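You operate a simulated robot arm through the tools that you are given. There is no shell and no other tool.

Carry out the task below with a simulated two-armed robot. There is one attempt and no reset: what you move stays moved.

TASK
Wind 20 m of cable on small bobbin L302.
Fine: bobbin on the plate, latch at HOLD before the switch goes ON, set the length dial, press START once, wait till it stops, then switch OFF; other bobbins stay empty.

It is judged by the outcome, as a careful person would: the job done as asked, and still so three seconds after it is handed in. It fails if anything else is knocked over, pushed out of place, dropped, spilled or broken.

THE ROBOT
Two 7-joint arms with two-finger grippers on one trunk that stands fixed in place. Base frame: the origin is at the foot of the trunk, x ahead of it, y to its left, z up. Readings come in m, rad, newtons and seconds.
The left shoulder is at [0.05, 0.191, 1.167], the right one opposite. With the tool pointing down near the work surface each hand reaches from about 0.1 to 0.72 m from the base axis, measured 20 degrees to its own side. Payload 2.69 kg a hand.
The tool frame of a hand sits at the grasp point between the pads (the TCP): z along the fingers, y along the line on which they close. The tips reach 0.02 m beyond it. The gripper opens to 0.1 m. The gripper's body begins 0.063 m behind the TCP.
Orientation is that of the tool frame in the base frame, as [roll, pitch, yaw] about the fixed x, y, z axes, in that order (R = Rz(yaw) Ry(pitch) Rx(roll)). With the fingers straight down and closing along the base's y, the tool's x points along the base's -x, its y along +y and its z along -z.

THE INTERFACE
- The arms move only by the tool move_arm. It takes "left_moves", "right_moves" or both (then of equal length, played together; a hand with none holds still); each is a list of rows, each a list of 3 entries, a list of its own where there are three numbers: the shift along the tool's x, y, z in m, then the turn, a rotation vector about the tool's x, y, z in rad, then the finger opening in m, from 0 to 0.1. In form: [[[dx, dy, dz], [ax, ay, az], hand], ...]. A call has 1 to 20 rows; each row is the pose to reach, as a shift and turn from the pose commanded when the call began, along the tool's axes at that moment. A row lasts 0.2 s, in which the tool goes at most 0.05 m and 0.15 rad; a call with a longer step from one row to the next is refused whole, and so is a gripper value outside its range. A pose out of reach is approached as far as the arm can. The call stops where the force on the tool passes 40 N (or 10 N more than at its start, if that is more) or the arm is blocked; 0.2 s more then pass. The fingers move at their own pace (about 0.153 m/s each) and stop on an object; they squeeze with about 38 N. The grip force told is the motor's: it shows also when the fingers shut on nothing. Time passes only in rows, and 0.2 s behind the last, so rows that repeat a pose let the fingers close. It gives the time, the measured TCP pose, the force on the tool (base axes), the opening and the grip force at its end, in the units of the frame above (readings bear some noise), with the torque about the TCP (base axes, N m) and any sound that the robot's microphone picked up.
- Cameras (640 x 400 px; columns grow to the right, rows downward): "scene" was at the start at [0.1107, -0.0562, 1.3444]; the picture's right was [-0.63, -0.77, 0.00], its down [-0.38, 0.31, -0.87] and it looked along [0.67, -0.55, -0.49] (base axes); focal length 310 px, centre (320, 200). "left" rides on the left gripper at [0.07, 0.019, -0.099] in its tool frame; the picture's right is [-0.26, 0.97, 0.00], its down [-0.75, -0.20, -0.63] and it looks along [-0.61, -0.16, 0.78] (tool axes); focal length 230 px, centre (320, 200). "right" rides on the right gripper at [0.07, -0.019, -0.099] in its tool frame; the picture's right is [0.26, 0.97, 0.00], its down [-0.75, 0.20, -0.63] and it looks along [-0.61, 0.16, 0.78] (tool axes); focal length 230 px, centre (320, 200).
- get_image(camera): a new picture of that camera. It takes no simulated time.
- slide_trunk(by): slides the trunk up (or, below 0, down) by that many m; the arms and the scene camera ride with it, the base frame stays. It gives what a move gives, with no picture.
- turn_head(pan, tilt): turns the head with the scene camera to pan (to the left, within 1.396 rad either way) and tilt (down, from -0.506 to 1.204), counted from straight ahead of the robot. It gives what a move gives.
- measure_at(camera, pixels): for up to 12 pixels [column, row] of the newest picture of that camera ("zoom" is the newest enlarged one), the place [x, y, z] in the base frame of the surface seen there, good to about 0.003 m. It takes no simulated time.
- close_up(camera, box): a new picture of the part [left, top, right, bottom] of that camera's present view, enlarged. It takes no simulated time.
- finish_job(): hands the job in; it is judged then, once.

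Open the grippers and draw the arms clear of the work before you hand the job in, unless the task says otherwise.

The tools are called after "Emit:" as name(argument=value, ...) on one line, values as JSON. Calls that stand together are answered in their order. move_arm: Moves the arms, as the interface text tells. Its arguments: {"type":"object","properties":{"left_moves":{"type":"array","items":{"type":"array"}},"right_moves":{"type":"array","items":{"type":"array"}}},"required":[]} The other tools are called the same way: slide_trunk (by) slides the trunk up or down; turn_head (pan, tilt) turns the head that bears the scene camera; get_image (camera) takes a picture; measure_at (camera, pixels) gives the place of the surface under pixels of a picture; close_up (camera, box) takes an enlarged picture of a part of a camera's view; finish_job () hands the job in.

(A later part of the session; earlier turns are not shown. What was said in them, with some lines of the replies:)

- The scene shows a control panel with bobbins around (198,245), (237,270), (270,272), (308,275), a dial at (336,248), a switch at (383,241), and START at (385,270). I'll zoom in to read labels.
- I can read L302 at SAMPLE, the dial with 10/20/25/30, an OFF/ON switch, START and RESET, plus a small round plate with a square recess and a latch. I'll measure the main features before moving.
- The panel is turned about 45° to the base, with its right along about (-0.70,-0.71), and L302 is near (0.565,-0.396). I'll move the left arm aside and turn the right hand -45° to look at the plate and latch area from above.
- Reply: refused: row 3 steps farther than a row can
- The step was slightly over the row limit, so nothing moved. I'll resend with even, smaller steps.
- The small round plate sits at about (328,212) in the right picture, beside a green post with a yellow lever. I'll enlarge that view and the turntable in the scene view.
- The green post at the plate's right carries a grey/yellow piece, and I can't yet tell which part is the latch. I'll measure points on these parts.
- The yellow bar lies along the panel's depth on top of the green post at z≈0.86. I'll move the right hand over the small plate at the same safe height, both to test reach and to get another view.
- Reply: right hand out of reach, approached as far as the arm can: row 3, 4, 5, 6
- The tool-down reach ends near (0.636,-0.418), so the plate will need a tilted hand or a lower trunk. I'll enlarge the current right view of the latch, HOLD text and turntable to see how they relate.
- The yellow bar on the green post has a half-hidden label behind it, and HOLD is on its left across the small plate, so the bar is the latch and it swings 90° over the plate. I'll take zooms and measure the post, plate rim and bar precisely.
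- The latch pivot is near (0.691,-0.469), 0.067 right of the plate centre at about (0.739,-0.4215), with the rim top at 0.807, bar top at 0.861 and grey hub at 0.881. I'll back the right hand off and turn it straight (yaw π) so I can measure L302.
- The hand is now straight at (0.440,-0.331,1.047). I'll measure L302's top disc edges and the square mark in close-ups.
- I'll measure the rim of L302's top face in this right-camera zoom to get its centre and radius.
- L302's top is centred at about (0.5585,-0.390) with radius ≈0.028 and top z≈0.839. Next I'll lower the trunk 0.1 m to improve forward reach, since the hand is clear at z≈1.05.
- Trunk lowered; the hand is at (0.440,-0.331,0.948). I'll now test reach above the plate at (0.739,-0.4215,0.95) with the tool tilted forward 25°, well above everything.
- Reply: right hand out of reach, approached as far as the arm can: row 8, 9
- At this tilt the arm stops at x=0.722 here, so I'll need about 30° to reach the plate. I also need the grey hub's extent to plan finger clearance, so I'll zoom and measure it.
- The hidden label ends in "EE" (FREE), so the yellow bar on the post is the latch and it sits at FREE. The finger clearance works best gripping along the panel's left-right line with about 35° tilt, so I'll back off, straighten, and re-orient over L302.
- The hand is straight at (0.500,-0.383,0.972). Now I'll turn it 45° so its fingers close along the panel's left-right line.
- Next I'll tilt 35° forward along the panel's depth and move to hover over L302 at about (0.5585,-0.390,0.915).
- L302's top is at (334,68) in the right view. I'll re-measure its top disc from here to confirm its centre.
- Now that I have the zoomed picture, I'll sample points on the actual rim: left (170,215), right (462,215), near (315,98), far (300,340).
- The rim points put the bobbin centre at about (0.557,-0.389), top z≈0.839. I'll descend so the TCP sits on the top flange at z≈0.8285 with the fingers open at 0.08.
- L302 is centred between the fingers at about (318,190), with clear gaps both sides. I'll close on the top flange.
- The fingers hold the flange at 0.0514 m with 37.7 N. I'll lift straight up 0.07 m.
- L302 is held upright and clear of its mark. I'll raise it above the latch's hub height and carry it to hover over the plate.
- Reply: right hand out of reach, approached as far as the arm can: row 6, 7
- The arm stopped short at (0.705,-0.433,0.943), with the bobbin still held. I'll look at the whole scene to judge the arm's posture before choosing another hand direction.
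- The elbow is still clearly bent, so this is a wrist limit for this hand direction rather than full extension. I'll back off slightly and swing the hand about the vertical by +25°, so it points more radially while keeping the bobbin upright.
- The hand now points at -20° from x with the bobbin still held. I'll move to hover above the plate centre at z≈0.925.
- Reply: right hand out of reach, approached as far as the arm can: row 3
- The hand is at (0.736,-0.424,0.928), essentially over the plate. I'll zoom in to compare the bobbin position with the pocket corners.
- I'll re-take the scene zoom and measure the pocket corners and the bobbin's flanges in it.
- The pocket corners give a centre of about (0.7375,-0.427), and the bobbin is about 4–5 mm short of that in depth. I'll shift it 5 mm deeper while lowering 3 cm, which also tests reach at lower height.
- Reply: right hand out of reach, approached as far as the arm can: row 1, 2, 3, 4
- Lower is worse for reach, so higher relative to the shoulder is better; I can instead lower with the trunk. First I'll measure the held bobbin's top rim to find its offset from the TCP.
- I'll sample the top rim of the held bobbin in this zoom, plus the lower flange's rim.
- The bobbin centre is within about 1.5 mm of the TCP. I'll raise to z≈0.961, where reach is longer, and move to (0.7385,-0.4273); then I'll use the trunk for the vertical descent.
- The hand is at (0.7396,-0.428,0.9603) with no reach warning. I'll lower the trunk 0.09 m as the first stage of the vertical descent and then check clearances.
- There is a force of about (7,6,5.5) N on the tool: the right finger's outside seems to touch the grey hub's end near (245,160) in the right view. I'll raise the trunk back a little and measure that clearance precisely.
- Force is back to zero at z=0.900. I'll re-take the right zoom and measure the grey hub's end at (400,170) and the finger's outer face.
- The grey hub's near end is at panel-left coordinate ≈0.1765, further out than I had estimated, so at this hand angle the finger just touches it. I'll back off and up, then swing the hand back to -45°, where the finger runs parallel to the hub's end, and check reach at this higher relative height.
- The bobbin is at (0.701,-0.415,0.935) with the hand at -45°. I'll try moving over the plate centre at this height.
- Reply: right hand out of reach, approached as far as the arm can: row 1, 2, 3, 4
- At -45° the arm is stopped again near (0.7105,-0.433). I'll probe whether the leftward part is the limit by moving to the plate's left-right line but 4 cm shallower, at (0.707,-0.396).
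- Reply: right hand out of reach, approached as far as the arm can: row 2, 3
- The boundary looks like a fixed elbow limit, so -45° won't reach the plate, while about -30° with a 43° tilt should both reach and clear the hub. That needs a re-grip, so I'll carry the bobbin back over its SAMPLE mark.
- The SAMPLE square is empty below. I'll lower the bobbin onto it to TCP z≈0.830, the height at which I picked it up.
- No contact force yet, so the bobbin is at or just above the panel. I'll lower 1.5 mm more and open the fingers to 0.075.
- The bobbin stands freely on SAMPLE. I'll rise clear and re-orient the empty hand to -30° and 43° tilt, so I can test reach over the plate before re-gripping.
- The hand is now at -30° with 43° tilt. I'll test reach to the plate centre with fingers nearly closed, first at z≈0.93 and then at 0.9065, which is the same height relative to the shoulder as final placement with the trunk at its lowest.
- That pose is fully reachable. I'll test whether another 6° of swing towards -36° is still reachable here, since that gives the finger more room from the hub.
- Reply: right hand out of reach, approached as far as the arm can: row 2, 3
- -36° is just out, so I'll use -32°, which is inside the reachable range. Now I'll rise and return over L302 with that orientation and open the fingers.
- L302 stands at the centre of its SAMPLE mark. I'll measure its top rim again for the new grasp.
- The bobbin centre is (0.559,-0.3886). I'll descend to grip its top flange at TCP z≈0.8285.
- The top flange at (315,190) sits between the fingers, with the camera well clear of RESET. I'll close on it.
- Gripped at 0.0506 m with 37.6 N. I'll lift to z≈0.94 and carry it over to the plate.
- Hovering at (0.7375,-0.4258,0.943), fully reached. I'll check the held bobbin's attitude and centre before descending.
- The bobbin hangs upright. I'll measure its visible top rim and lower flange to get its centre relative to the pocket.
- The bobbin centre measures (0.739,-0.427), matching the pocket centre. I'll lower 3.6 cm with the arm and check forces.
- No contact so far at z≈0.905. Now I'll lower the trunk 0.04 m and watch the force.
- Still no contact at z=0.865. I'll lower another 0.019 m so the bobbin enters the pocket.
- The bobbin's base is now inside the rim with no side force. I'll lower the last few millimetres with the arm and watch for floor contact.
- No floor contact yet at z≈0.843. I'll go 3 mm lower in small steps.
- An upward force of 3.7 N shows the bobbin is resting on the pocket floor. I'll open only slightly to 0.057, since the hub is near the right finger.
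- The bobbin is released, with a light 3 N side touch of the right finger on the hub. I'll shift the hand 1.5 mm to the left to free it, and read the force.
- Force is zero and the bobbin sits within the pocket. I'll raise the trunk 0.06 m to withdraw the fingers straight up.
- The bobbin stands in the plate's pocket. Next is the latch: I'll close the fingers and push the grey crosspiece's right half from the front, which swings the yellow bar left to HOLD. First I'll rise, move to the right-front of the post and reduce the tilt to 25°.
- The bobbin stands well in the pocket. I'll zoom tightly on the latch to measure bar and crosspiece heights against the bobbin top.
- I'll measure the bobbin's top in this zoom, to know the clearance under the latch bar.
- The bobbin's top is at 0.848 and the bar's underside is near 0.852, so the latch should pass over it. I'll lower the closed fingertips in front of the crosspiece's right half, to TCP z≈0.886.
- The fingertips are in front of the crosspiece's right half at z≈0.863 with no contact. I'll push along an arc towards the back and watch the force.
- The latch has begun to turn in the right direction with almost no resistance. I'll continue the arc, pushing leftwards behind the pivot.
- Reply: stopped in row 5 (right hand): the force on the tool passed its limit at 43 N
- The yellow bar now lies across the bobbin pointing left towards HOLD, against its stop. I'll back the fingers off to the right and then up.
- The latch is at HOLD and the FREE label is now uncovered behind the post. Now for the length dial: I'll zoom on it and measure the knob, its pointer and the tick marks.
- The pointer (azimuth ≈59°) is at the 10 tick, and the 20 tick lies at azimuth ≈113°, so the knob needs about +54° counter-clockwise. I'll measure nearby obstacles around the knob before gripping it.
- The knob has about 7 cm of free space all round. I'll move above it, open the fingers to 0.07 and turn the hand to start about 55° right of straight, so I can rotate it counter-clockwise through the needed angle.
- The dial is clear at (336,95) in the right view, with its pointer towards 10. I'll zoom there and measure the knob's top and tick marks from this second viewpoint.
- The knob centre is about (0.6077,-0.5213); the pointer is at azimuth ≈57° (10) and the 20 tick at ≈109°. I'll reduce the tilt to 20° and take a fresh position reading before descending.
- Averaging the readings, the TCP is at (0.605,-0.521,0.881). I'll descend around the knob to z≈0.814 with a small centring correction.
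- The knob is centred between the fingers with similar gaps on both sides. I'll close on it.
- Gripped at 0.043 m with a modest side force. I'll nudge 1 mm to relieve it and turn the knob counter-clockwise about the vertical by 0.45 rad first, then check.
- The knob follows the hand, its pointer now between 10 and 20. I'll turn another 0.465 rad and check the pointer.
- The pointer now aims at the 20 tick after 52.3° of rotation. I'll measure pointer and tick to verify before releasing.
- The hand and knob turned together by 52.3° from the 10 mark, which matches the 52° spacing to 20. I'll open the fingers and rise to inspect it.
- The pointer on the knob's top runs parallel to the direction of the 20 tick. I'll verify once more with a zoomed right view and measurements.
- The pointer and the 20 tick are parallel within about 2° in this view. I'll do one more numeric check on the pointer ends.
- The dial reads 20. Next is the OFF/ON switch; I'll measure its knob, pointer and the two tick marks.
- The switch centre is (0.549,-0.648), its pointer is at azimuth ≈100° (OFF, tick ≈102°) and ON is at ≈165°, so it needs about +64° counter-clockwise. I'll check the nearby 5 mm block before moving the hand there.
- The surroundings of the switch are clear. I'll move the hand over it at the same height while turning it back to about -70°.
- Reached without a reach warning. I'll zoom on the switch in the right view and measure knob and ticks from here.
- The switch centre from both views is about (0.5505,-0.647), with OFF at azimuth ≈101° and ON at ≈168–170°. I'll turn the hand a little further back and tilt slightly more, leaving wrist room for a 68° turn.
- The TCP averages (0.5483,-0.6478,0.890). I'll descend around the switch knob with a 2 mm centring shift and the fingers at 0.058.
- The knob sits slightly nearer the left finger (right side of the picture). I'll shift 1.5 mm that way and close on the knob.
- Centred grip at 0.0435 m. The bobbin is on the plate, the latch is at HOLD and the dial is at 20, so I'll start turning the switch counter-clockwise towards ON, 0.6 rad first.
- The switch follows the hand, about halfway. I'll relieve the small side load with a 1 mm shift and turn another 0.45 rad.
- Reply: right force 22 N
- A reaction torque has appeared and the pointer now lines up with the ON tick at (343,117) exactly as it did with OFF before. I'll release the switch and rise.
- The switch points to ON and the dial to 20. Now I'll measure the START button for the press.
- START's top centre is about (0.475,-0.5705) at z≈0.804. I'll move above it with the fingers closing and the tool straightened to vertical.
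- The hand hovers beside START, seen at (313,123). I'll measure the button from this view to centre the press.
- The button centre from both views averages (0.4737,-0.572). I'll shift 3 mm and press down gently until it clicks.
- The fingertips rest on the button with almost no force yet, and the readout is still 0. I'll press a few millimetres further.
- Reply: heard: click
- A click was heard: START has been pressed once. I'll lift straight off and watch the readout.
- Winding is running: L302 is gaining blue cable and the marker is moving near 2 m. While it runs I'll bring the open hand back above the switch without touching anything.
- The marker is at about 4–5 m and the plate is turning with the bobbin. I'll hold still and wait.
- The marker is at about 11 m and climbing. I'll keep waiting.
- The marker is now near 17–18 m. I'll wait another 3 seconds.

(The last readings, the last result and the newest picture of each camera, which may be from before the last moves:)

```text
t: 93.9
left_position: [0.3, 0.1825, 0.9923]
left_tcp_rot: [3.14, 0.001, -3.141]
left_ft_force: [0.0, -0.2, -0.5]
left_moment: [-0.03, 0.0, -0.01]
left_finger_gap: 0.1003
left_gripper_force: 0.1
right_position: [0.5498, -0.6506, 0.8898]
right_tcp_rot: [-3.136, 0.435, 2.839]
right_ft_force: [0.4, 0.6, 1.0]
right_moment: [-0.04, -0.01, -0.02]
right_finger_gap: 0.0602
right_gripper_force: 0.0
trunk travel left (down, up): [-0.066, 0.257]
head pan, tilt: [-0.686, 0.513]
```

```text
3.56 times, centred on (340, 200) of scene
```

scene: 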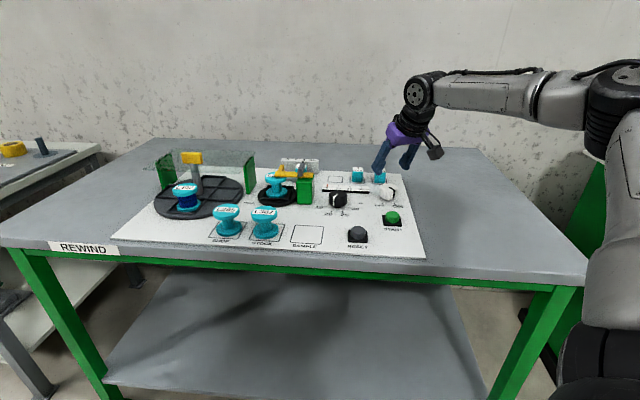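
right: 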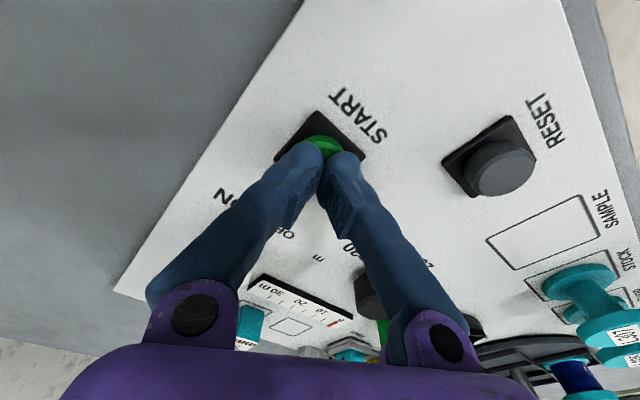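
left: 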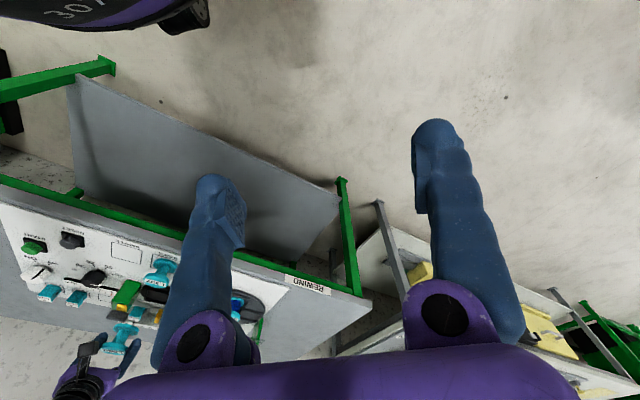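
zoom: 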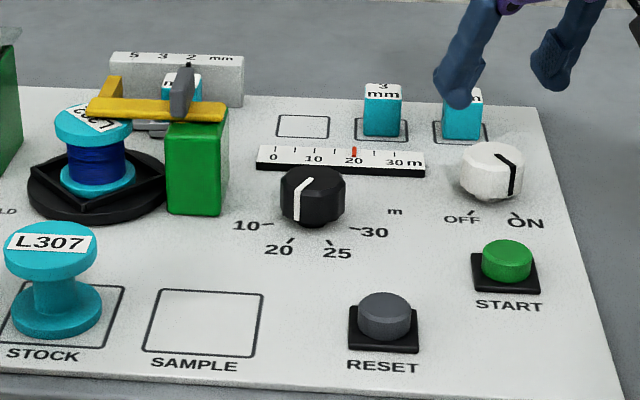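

The marker is at 20 m. I'll wait another second to confirm that the bobbin has stopped turning.

Emit:
move_arm(right_moves=[[[0, 0, 0], [0, 0, 0], 0.06], [[0, 0, 0], [0, 0, 0], 0.06], [[0, 0, 0], [0, 0, 0], 0.06], [[0, 0, 0], [0, 0, 0], 0.06], [[0, 0, 0], [0, 0, 0], 0.06], [[0, 0, 0], [0, 0, 0], 0.06]])

Emit:
close_up(camera="scene", box=[250, 150, 430, 250])

Emit:
close_up(camera="scene", box=[310, 180, 380, 225])

```text
t: 95.3
left_position: [0.2999, 0.183, 0.9923]
left_tcp_rot: [3.14, 0.0, -3.138]
left_ft_force: [-0.7, -0.8, 0.9]
left_moment: [0.02, 0.01, -0.01]
left_finger_gap: 0.0998
left_gripper_force: 0.1
right_position: [0.5489, -0.6501, 0.8901]
right_tcp_rot: [-3.136, 0.434, 2.839]
right_ft_force: [-0.1, -0.3, -0.2]
right_moment: [0.03, -0.03, -0.02]
right_finger_gap: 0.06
right_gripper_force: 0.1
trunk travel left (down, up): [-0.066, 0.257]
head pan, tilt: [-0.686, 0.513]
```

```text
3.56 times, centred on (340, 200) of scene
```

zoom: 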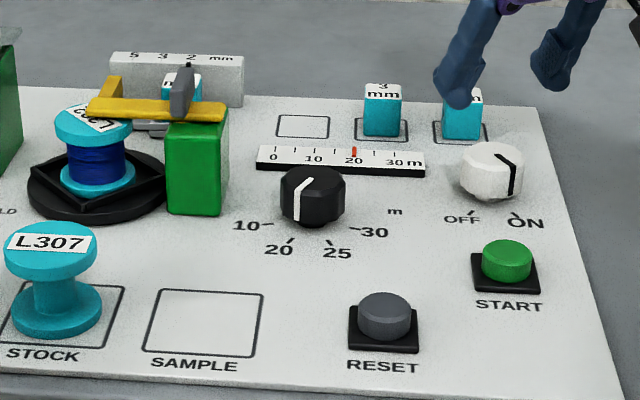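

```text
8.89 times, centred on (345, 202) of scene
```

zoom: 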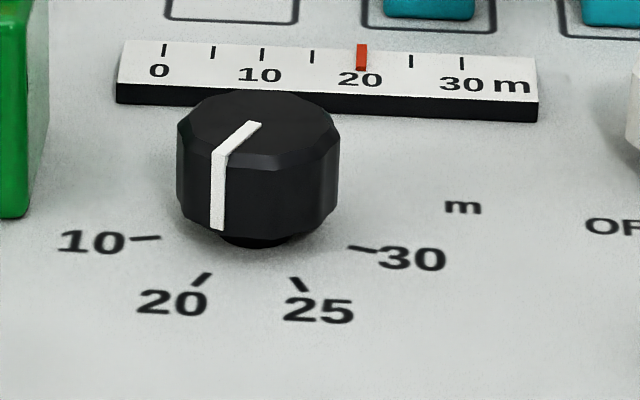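

The marker rests exactly at 20 m and the bobbin has stopped. Now I'll switch OFF: descend around the switch knob again with the fingers at 0.058.

Emit:
move_arm(right_moves=[[[0.0081, 0.0019, 0.0172], [0, 0, 0], 0.058], [[0.0162, 0.0019, 0.0345], [0, 0, 0], 0.058], [[0.0242, 0.0019, 0.0517], [0, 0, 0], 0.058], [[0.0323, 0.0019, 0.0689], [0, 0, 0], 0.058], [[0.0323, 0.0019, 0.0689], [0, 0, 0], 0.058]])

Emit:
get_image(camera="right")

Emit:
close_up(camera="scene", box=[340, 150, 440, 230])

```text
t: 96.5
left_position: [0.2993, 0.1825, 0.992]
left_tcp_rot: [3.141, 0.0, -3.139]
left_ft_force: [0.1, 1.2, -0.8]
left_moment: [0.01, -0.02, 0.0]
left_finger_gap: 0.1001
left_gripper_force: 0.1
right_position: [0.5489, -0.6496, 0.8149]
right_tcp_rot: [-3.135, 0.434, 2.839]
right_ft_force: [-0.4, -0.8, -0.6]
right_moment: [-0.03, 0.0, -0.03]
right_finger_gap: 0.0581
right_gripper_force: 0.0
trunk travel left (down, up): [-0.066, 0.257]
head pan, tilt: [-0.686, 0.513]
```

```text
taken
```

right: 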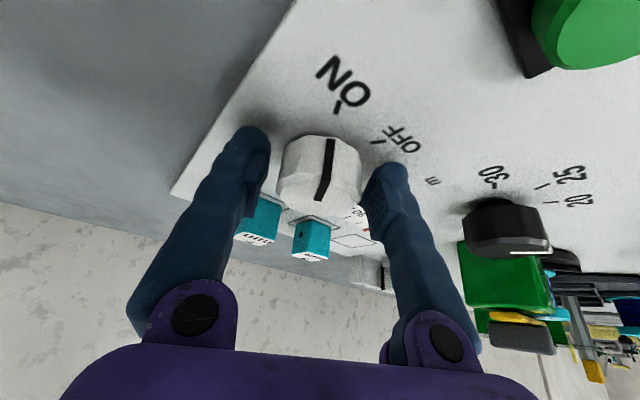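

```text
5.00 times, centred on (390, 190) of scene
```

zoom: 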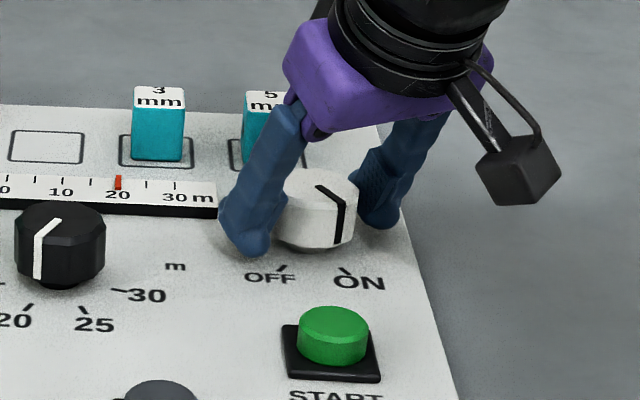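

The knob is between the fingers, slightly to the image's right. I'll shift 1 mm and close.

Emit:
move_arm(right_moves=[[[0, 0.001, 0], [0, 0, 0], 0.058], [[0, 0.001, 0], [0, 0, 0], 0.048], [[0, 0.001, 0], [0, 0, 0], 0.042], [[0, 0.001, 0], [0, 0, 0], 0.036], [[0, 0.001, 0], [0, 0, 0], 0.03], [[0, 0.001, 0], [0, 0, 0], 0.03]])

```text
t: 97.9
left_position: [0.299, 0.1817, 0.9924]
left_tcp_rot: [3.141, 0.0, -3.14]
left_ft_force: [-0.6, 0.5, -1.4]
left_moment: [-0.02, -0.01, 0.02]
left_finger_gap: 0.0997
left_gripper_force: 0.2
right_position: [0.5494, -0.6481, 0.8142]
right_tcp_rot: [-3.137, 0.435, 2.837]
right_ft_force: [-2.6, -21.3, 3.7]
right_moment: [-0.31, 0.15, -0.03]
right_finger_gap: 0.0435
right_gripper_force: 44.8
trunk travel left (down, up): [-0.066, 0.257]
head pan, tilt: [-0.686, 0.513]
```

Gripped, with about 21 N of side load, so I'll shift back 1.5 mm and begin turning the switch clockwise towards OFF by 0.6 rad.

Emit:
move_arm(right_moves=[[[0, -0.0015, 0], [0, 0, 0], 0.03], [[0, -0.0015, 0], [0.0421, 0, 0.0907], 0.03], [[0, -0.0015, 0], [0.0843, 0, 0.1814], 0.03], [[0, -0.0015, 0], [0.1264, 0, 0.2721], 0.03], [[0, -0.0015, 0], [0.1686, 0, 0.3628], 0.03], [[0, -0.0015, 0], [0.2107, 0, 0.4535], 0.03], [[0, -0.0015, 0], [0.2528, 0, 0.5441], 0.03], [[0, -0.0015, 0], [0.2528, 0, 0.5441], 0.03]])

Emit:
close_up(camera="right", box=[220, 50, 430, 260])

```text
t: 99.7
left_position: [0.2999, 0.1817, 0.9916]
left_tcp_rot: [-3.141, -0.001, -3.14]
left_ft_force: [-0.1, 0.4, 1.1]
left_moment: [0.05, -0.01, 0.0]
left_finger_gap: 0.1
left_gripper_force: 0.0
right_position: [0.5491, -0.6486, 0.8123]
right_tcp_rot: [-3.137, 0.436, 2.238]
right_ft_force: [1.8, -8.9, 1.5]
right_moment: [0.18, -0.21, 0.0]
right_finger_gap: 0.0433
right_gripper_force: 44.1
trunk travel left (down, up): [-0.066, 0.257]
head pan, tilt: [-0.686, 0.513]
```

```text
1.90 times, centred on (325, 155) of right
```

zoom: 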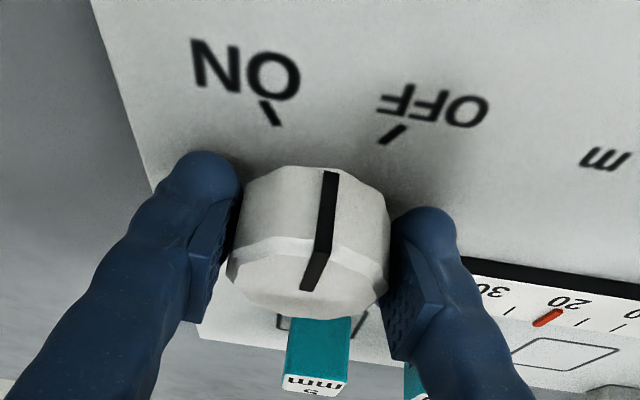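

The switch is past halfway. I'll turn the remaining 0.45 rad to OFF.

Emit:
move_arm(right_moves=[[[0, 0, 0], [0.038, 0, 0.0816], 0.03], [[0, 0, 0], [0.076, 0, 0.1632], 0.03], [[0, 0, 0], [0.114, 0, 0.2447], 0.03], [[0, 0, 0], [0.1521, 0, 0.3263], 0.03], [[0, 0, 0], [0.1901, 0, 0.4079], 0.03], [[0, 0, 0], [0.1901, 0, 0.4079], 0.03]])

Emit:
close_up(camera="right", box=[220, 50, 430, 260])

Emit:
close_up(camera="scene", box=[340, 150, 440, 230])

```text
t: 101.1
left_position: [0.299, 0.1833, 0.9911]
left_tcp_rot: [3.141, 0.001, -3.14]
left_ft_force: [0.4, -1.2, -0.8]
left_moment: [0.03, 0.0, 0.01]
left_finger_gap: 0.1001
left_gripper_force: 0.0
right_position: [0.5513, -0.6475, 0.8135]
right_tcp_rot: [-3.141, 0.438, 1.788]
right_ft_force: [6.2, 0.7, 2.3]
right_moment: [0.29, -0.33, -0.02]
right_finger_gap: 0.0438
right_gripper_force: 44.6
trunk travel left (down, up): [-0.066, 0.257]
head pan, tilt: [-0.686, 0.513]
```

```text
1.90 times, centred on (325, 155) of right
```

zoom: 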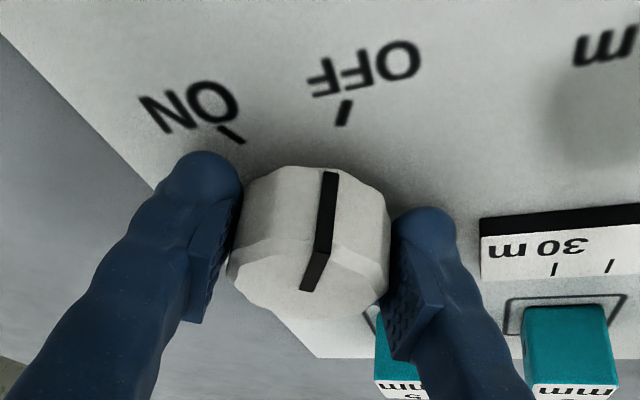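

```text
5.00 times, centred on (390, 190) of scene
```

zoom: 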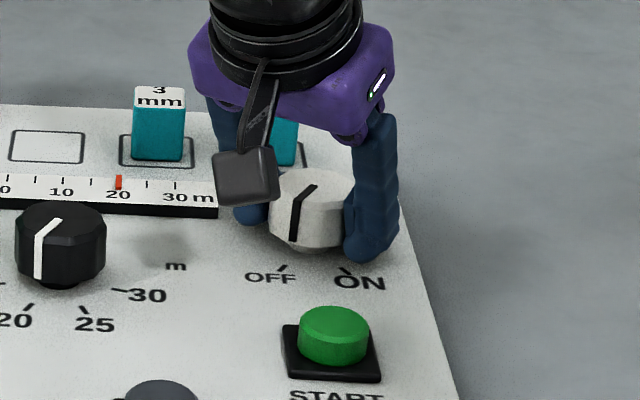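

The pointer lines up with the OFF tick again and the hand is back at its starting angle. I'll release the switch and rise.

Emit:
move_arm(right_moves=[[[0, 0, 0], [0, 0, 0], 0.05], [[0, 0, 0], [0, 0, 0], 0.06], [[0, 0, 0], [0, 0, 0], 0.06], [[-0.0105, 0, -0.0227], [0, 0, 0], 0.06], [[-0.0209, 0, -0.0454], [0, 0, 0], 0.06], [[-0.0314, 0, -0.0681], [0, 0, 0], 0.06], [[-0.0418, 0, -0.0908], [0, 0, 0], 0.06], [[-0.0418, 0, -0.0908], [0, 0, 0], 0.06]])

Emit:
close_up(camera="scene", box=[370, 175, 425, 215])

Emit:
get_image(camera="scene")

```text
t: 102.9
left_position: [0.2999, 0.1823, 0.9915]
left_tcp_rot: [-3.141, 0.001, -3.141]
left_ft_force: [-0.2, 0.3, 0.2]
left_moment: [0.02, 0.01, 0.0]
left_finger_gap: 0.1001
left_gripper_force: 0.1
right_position: [0.55, -0.6448, 0.915]
right_tcp_rot: [-3.138, 0.439, 1.788]
right_ft_force: [0.2, 0.5, -0.3]
right_moment: [0.01, 0.03, 0.01]
right_finger_gap: 0.0597
right_gripper_force: 0.1
trunk travel left (down, up): [-0.066, 0.257]
head pan, tilt: [-0.686, 0.513]
```

```text
10.00 times, centred on (398, 195) of scene
```

zoom: 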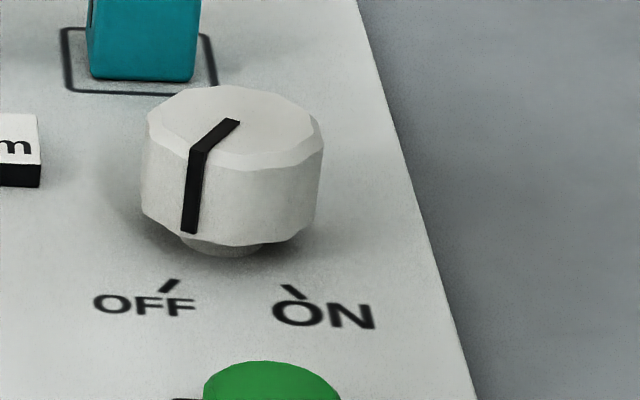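

```text
taken
```

scene: 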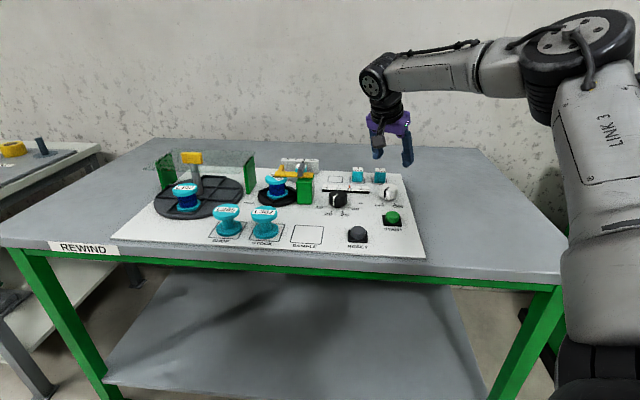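

The switch looks identical to its original OFF picture, the readout shows 20 m and everything else is in place. I'll draw the right arm up and back clear of the table with the gripper open.

Emit:
move_arm(right_moves=[[[-0.0191, 0, -0.0408], [0, 0, 0], 0.08], [[-0.0382, 0, -0.0815], [0, 0, 0], 0.1], [[-0.0104, -0.0245, -0.104], [0, 0, 0], 0.1], [[0.0174, -0.049, -0.1264], [0, 0, 0], 0.1], [[0.0452, -0.0735, -0.1489], [0, 0, 0], 0.1], [[0.073, -0.098, -0.1714], [0, 0, 0], 0.1], [[0.1008, -0.1225, -0.1938], [0, 0, 0], 0.1], [[0.1286, -0.147, -0.2163], [0, 0, 0], 0.1], [[0.1564, -0.1715, -0.2388], [0, 0, 0], 0.1], [[0.1564, -0.1715, -0.2388], [0, 0, 0], 0.1]])

Emit:
get_image(camera="scene")

Emit:
close_up(camera="scene", box=[140, 140, 300, 260])

Emit:
close_up(camera="scene", box=[260, 150, 420, 260])

```text
t: 105.1
left_position: [0.2992, 0.183, 0.9918]
left_tcp_rot: [3.141, 0.001, -3.139]
left_ft_force: [0.0, 0.1, 0.7]
left_moment: [-0.01, 0.02, -0.01]
left_finger_gap: 0.1001
left_gripper_force: 0.0
right_position: [0.3284, -0.4483, 1.0607]
right_tcp_rot: [-3.139, 0.439, 1.789]
right_ft_force: [0.3, -0.6, 0.0]
right_moment: [-0.02, 0.01, 0.01]
right_finger_gap: 0.0996
right_gripper_force: 0.1
trunk travel left (down, up): [-0.066, 0.257]
head pan, tilt: [-0.686, 0.513]
```

```text
taken
```

scene: 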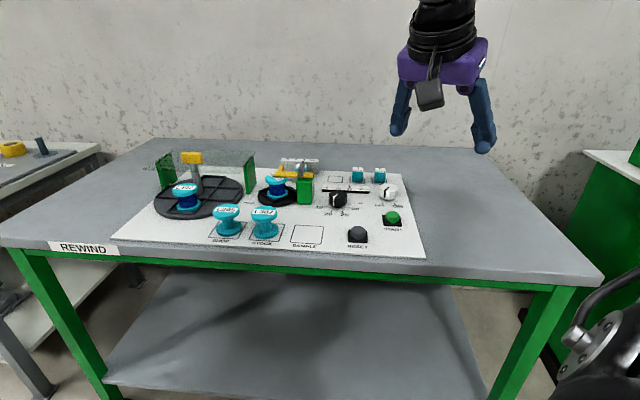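

```text
3.33 times, centred on (220, 200) of scene
```

zoom: 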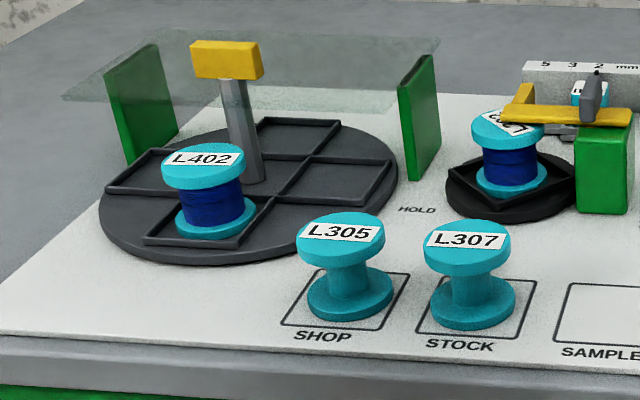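

```text
3.64 times, centred on (340, 205) of scene
```

zoom: 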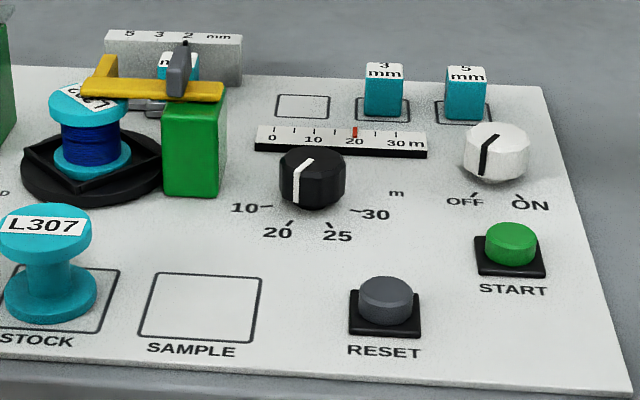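

L302 is wound on the plate with the readout at 20 m. The latch is at HOLD, the dial at 20 and the switch OFF. L305 and L307 are empty and in place, and both arms are clear with grippers open, so I'll hand the job in.

Emit:
finish_job()

```text
The job is handed in.
```

L302 has 20 m of cable wound on it, and the job is handed in. It is still on the plate, with the length readout resting at 20 m.

- **Sequence:** I put L302 on the plate, swung the latch to HOLD and set the dial to 20. Then I switched ON and pressed START once, with one click heard. When the bobbin had stopped I switched OFF.
- **Other bobbins:** L305 and L307 are still empty on their marks. L402 already had cable on it at the start, and I left it alone.
- **Contacts on the way:** The first try at placing L302 touched the latch's grey crosspiece lightly, so I set the bobbin back on its mark and re-gripped it at another angle. The fingers brushed the crosspiece again when I let go of it on the plate, and turning the latch to its stop peaked at 43 N. In the last pictures nothing is out of place or damaged.

Both grippers are open and the arms are clear of the panel.
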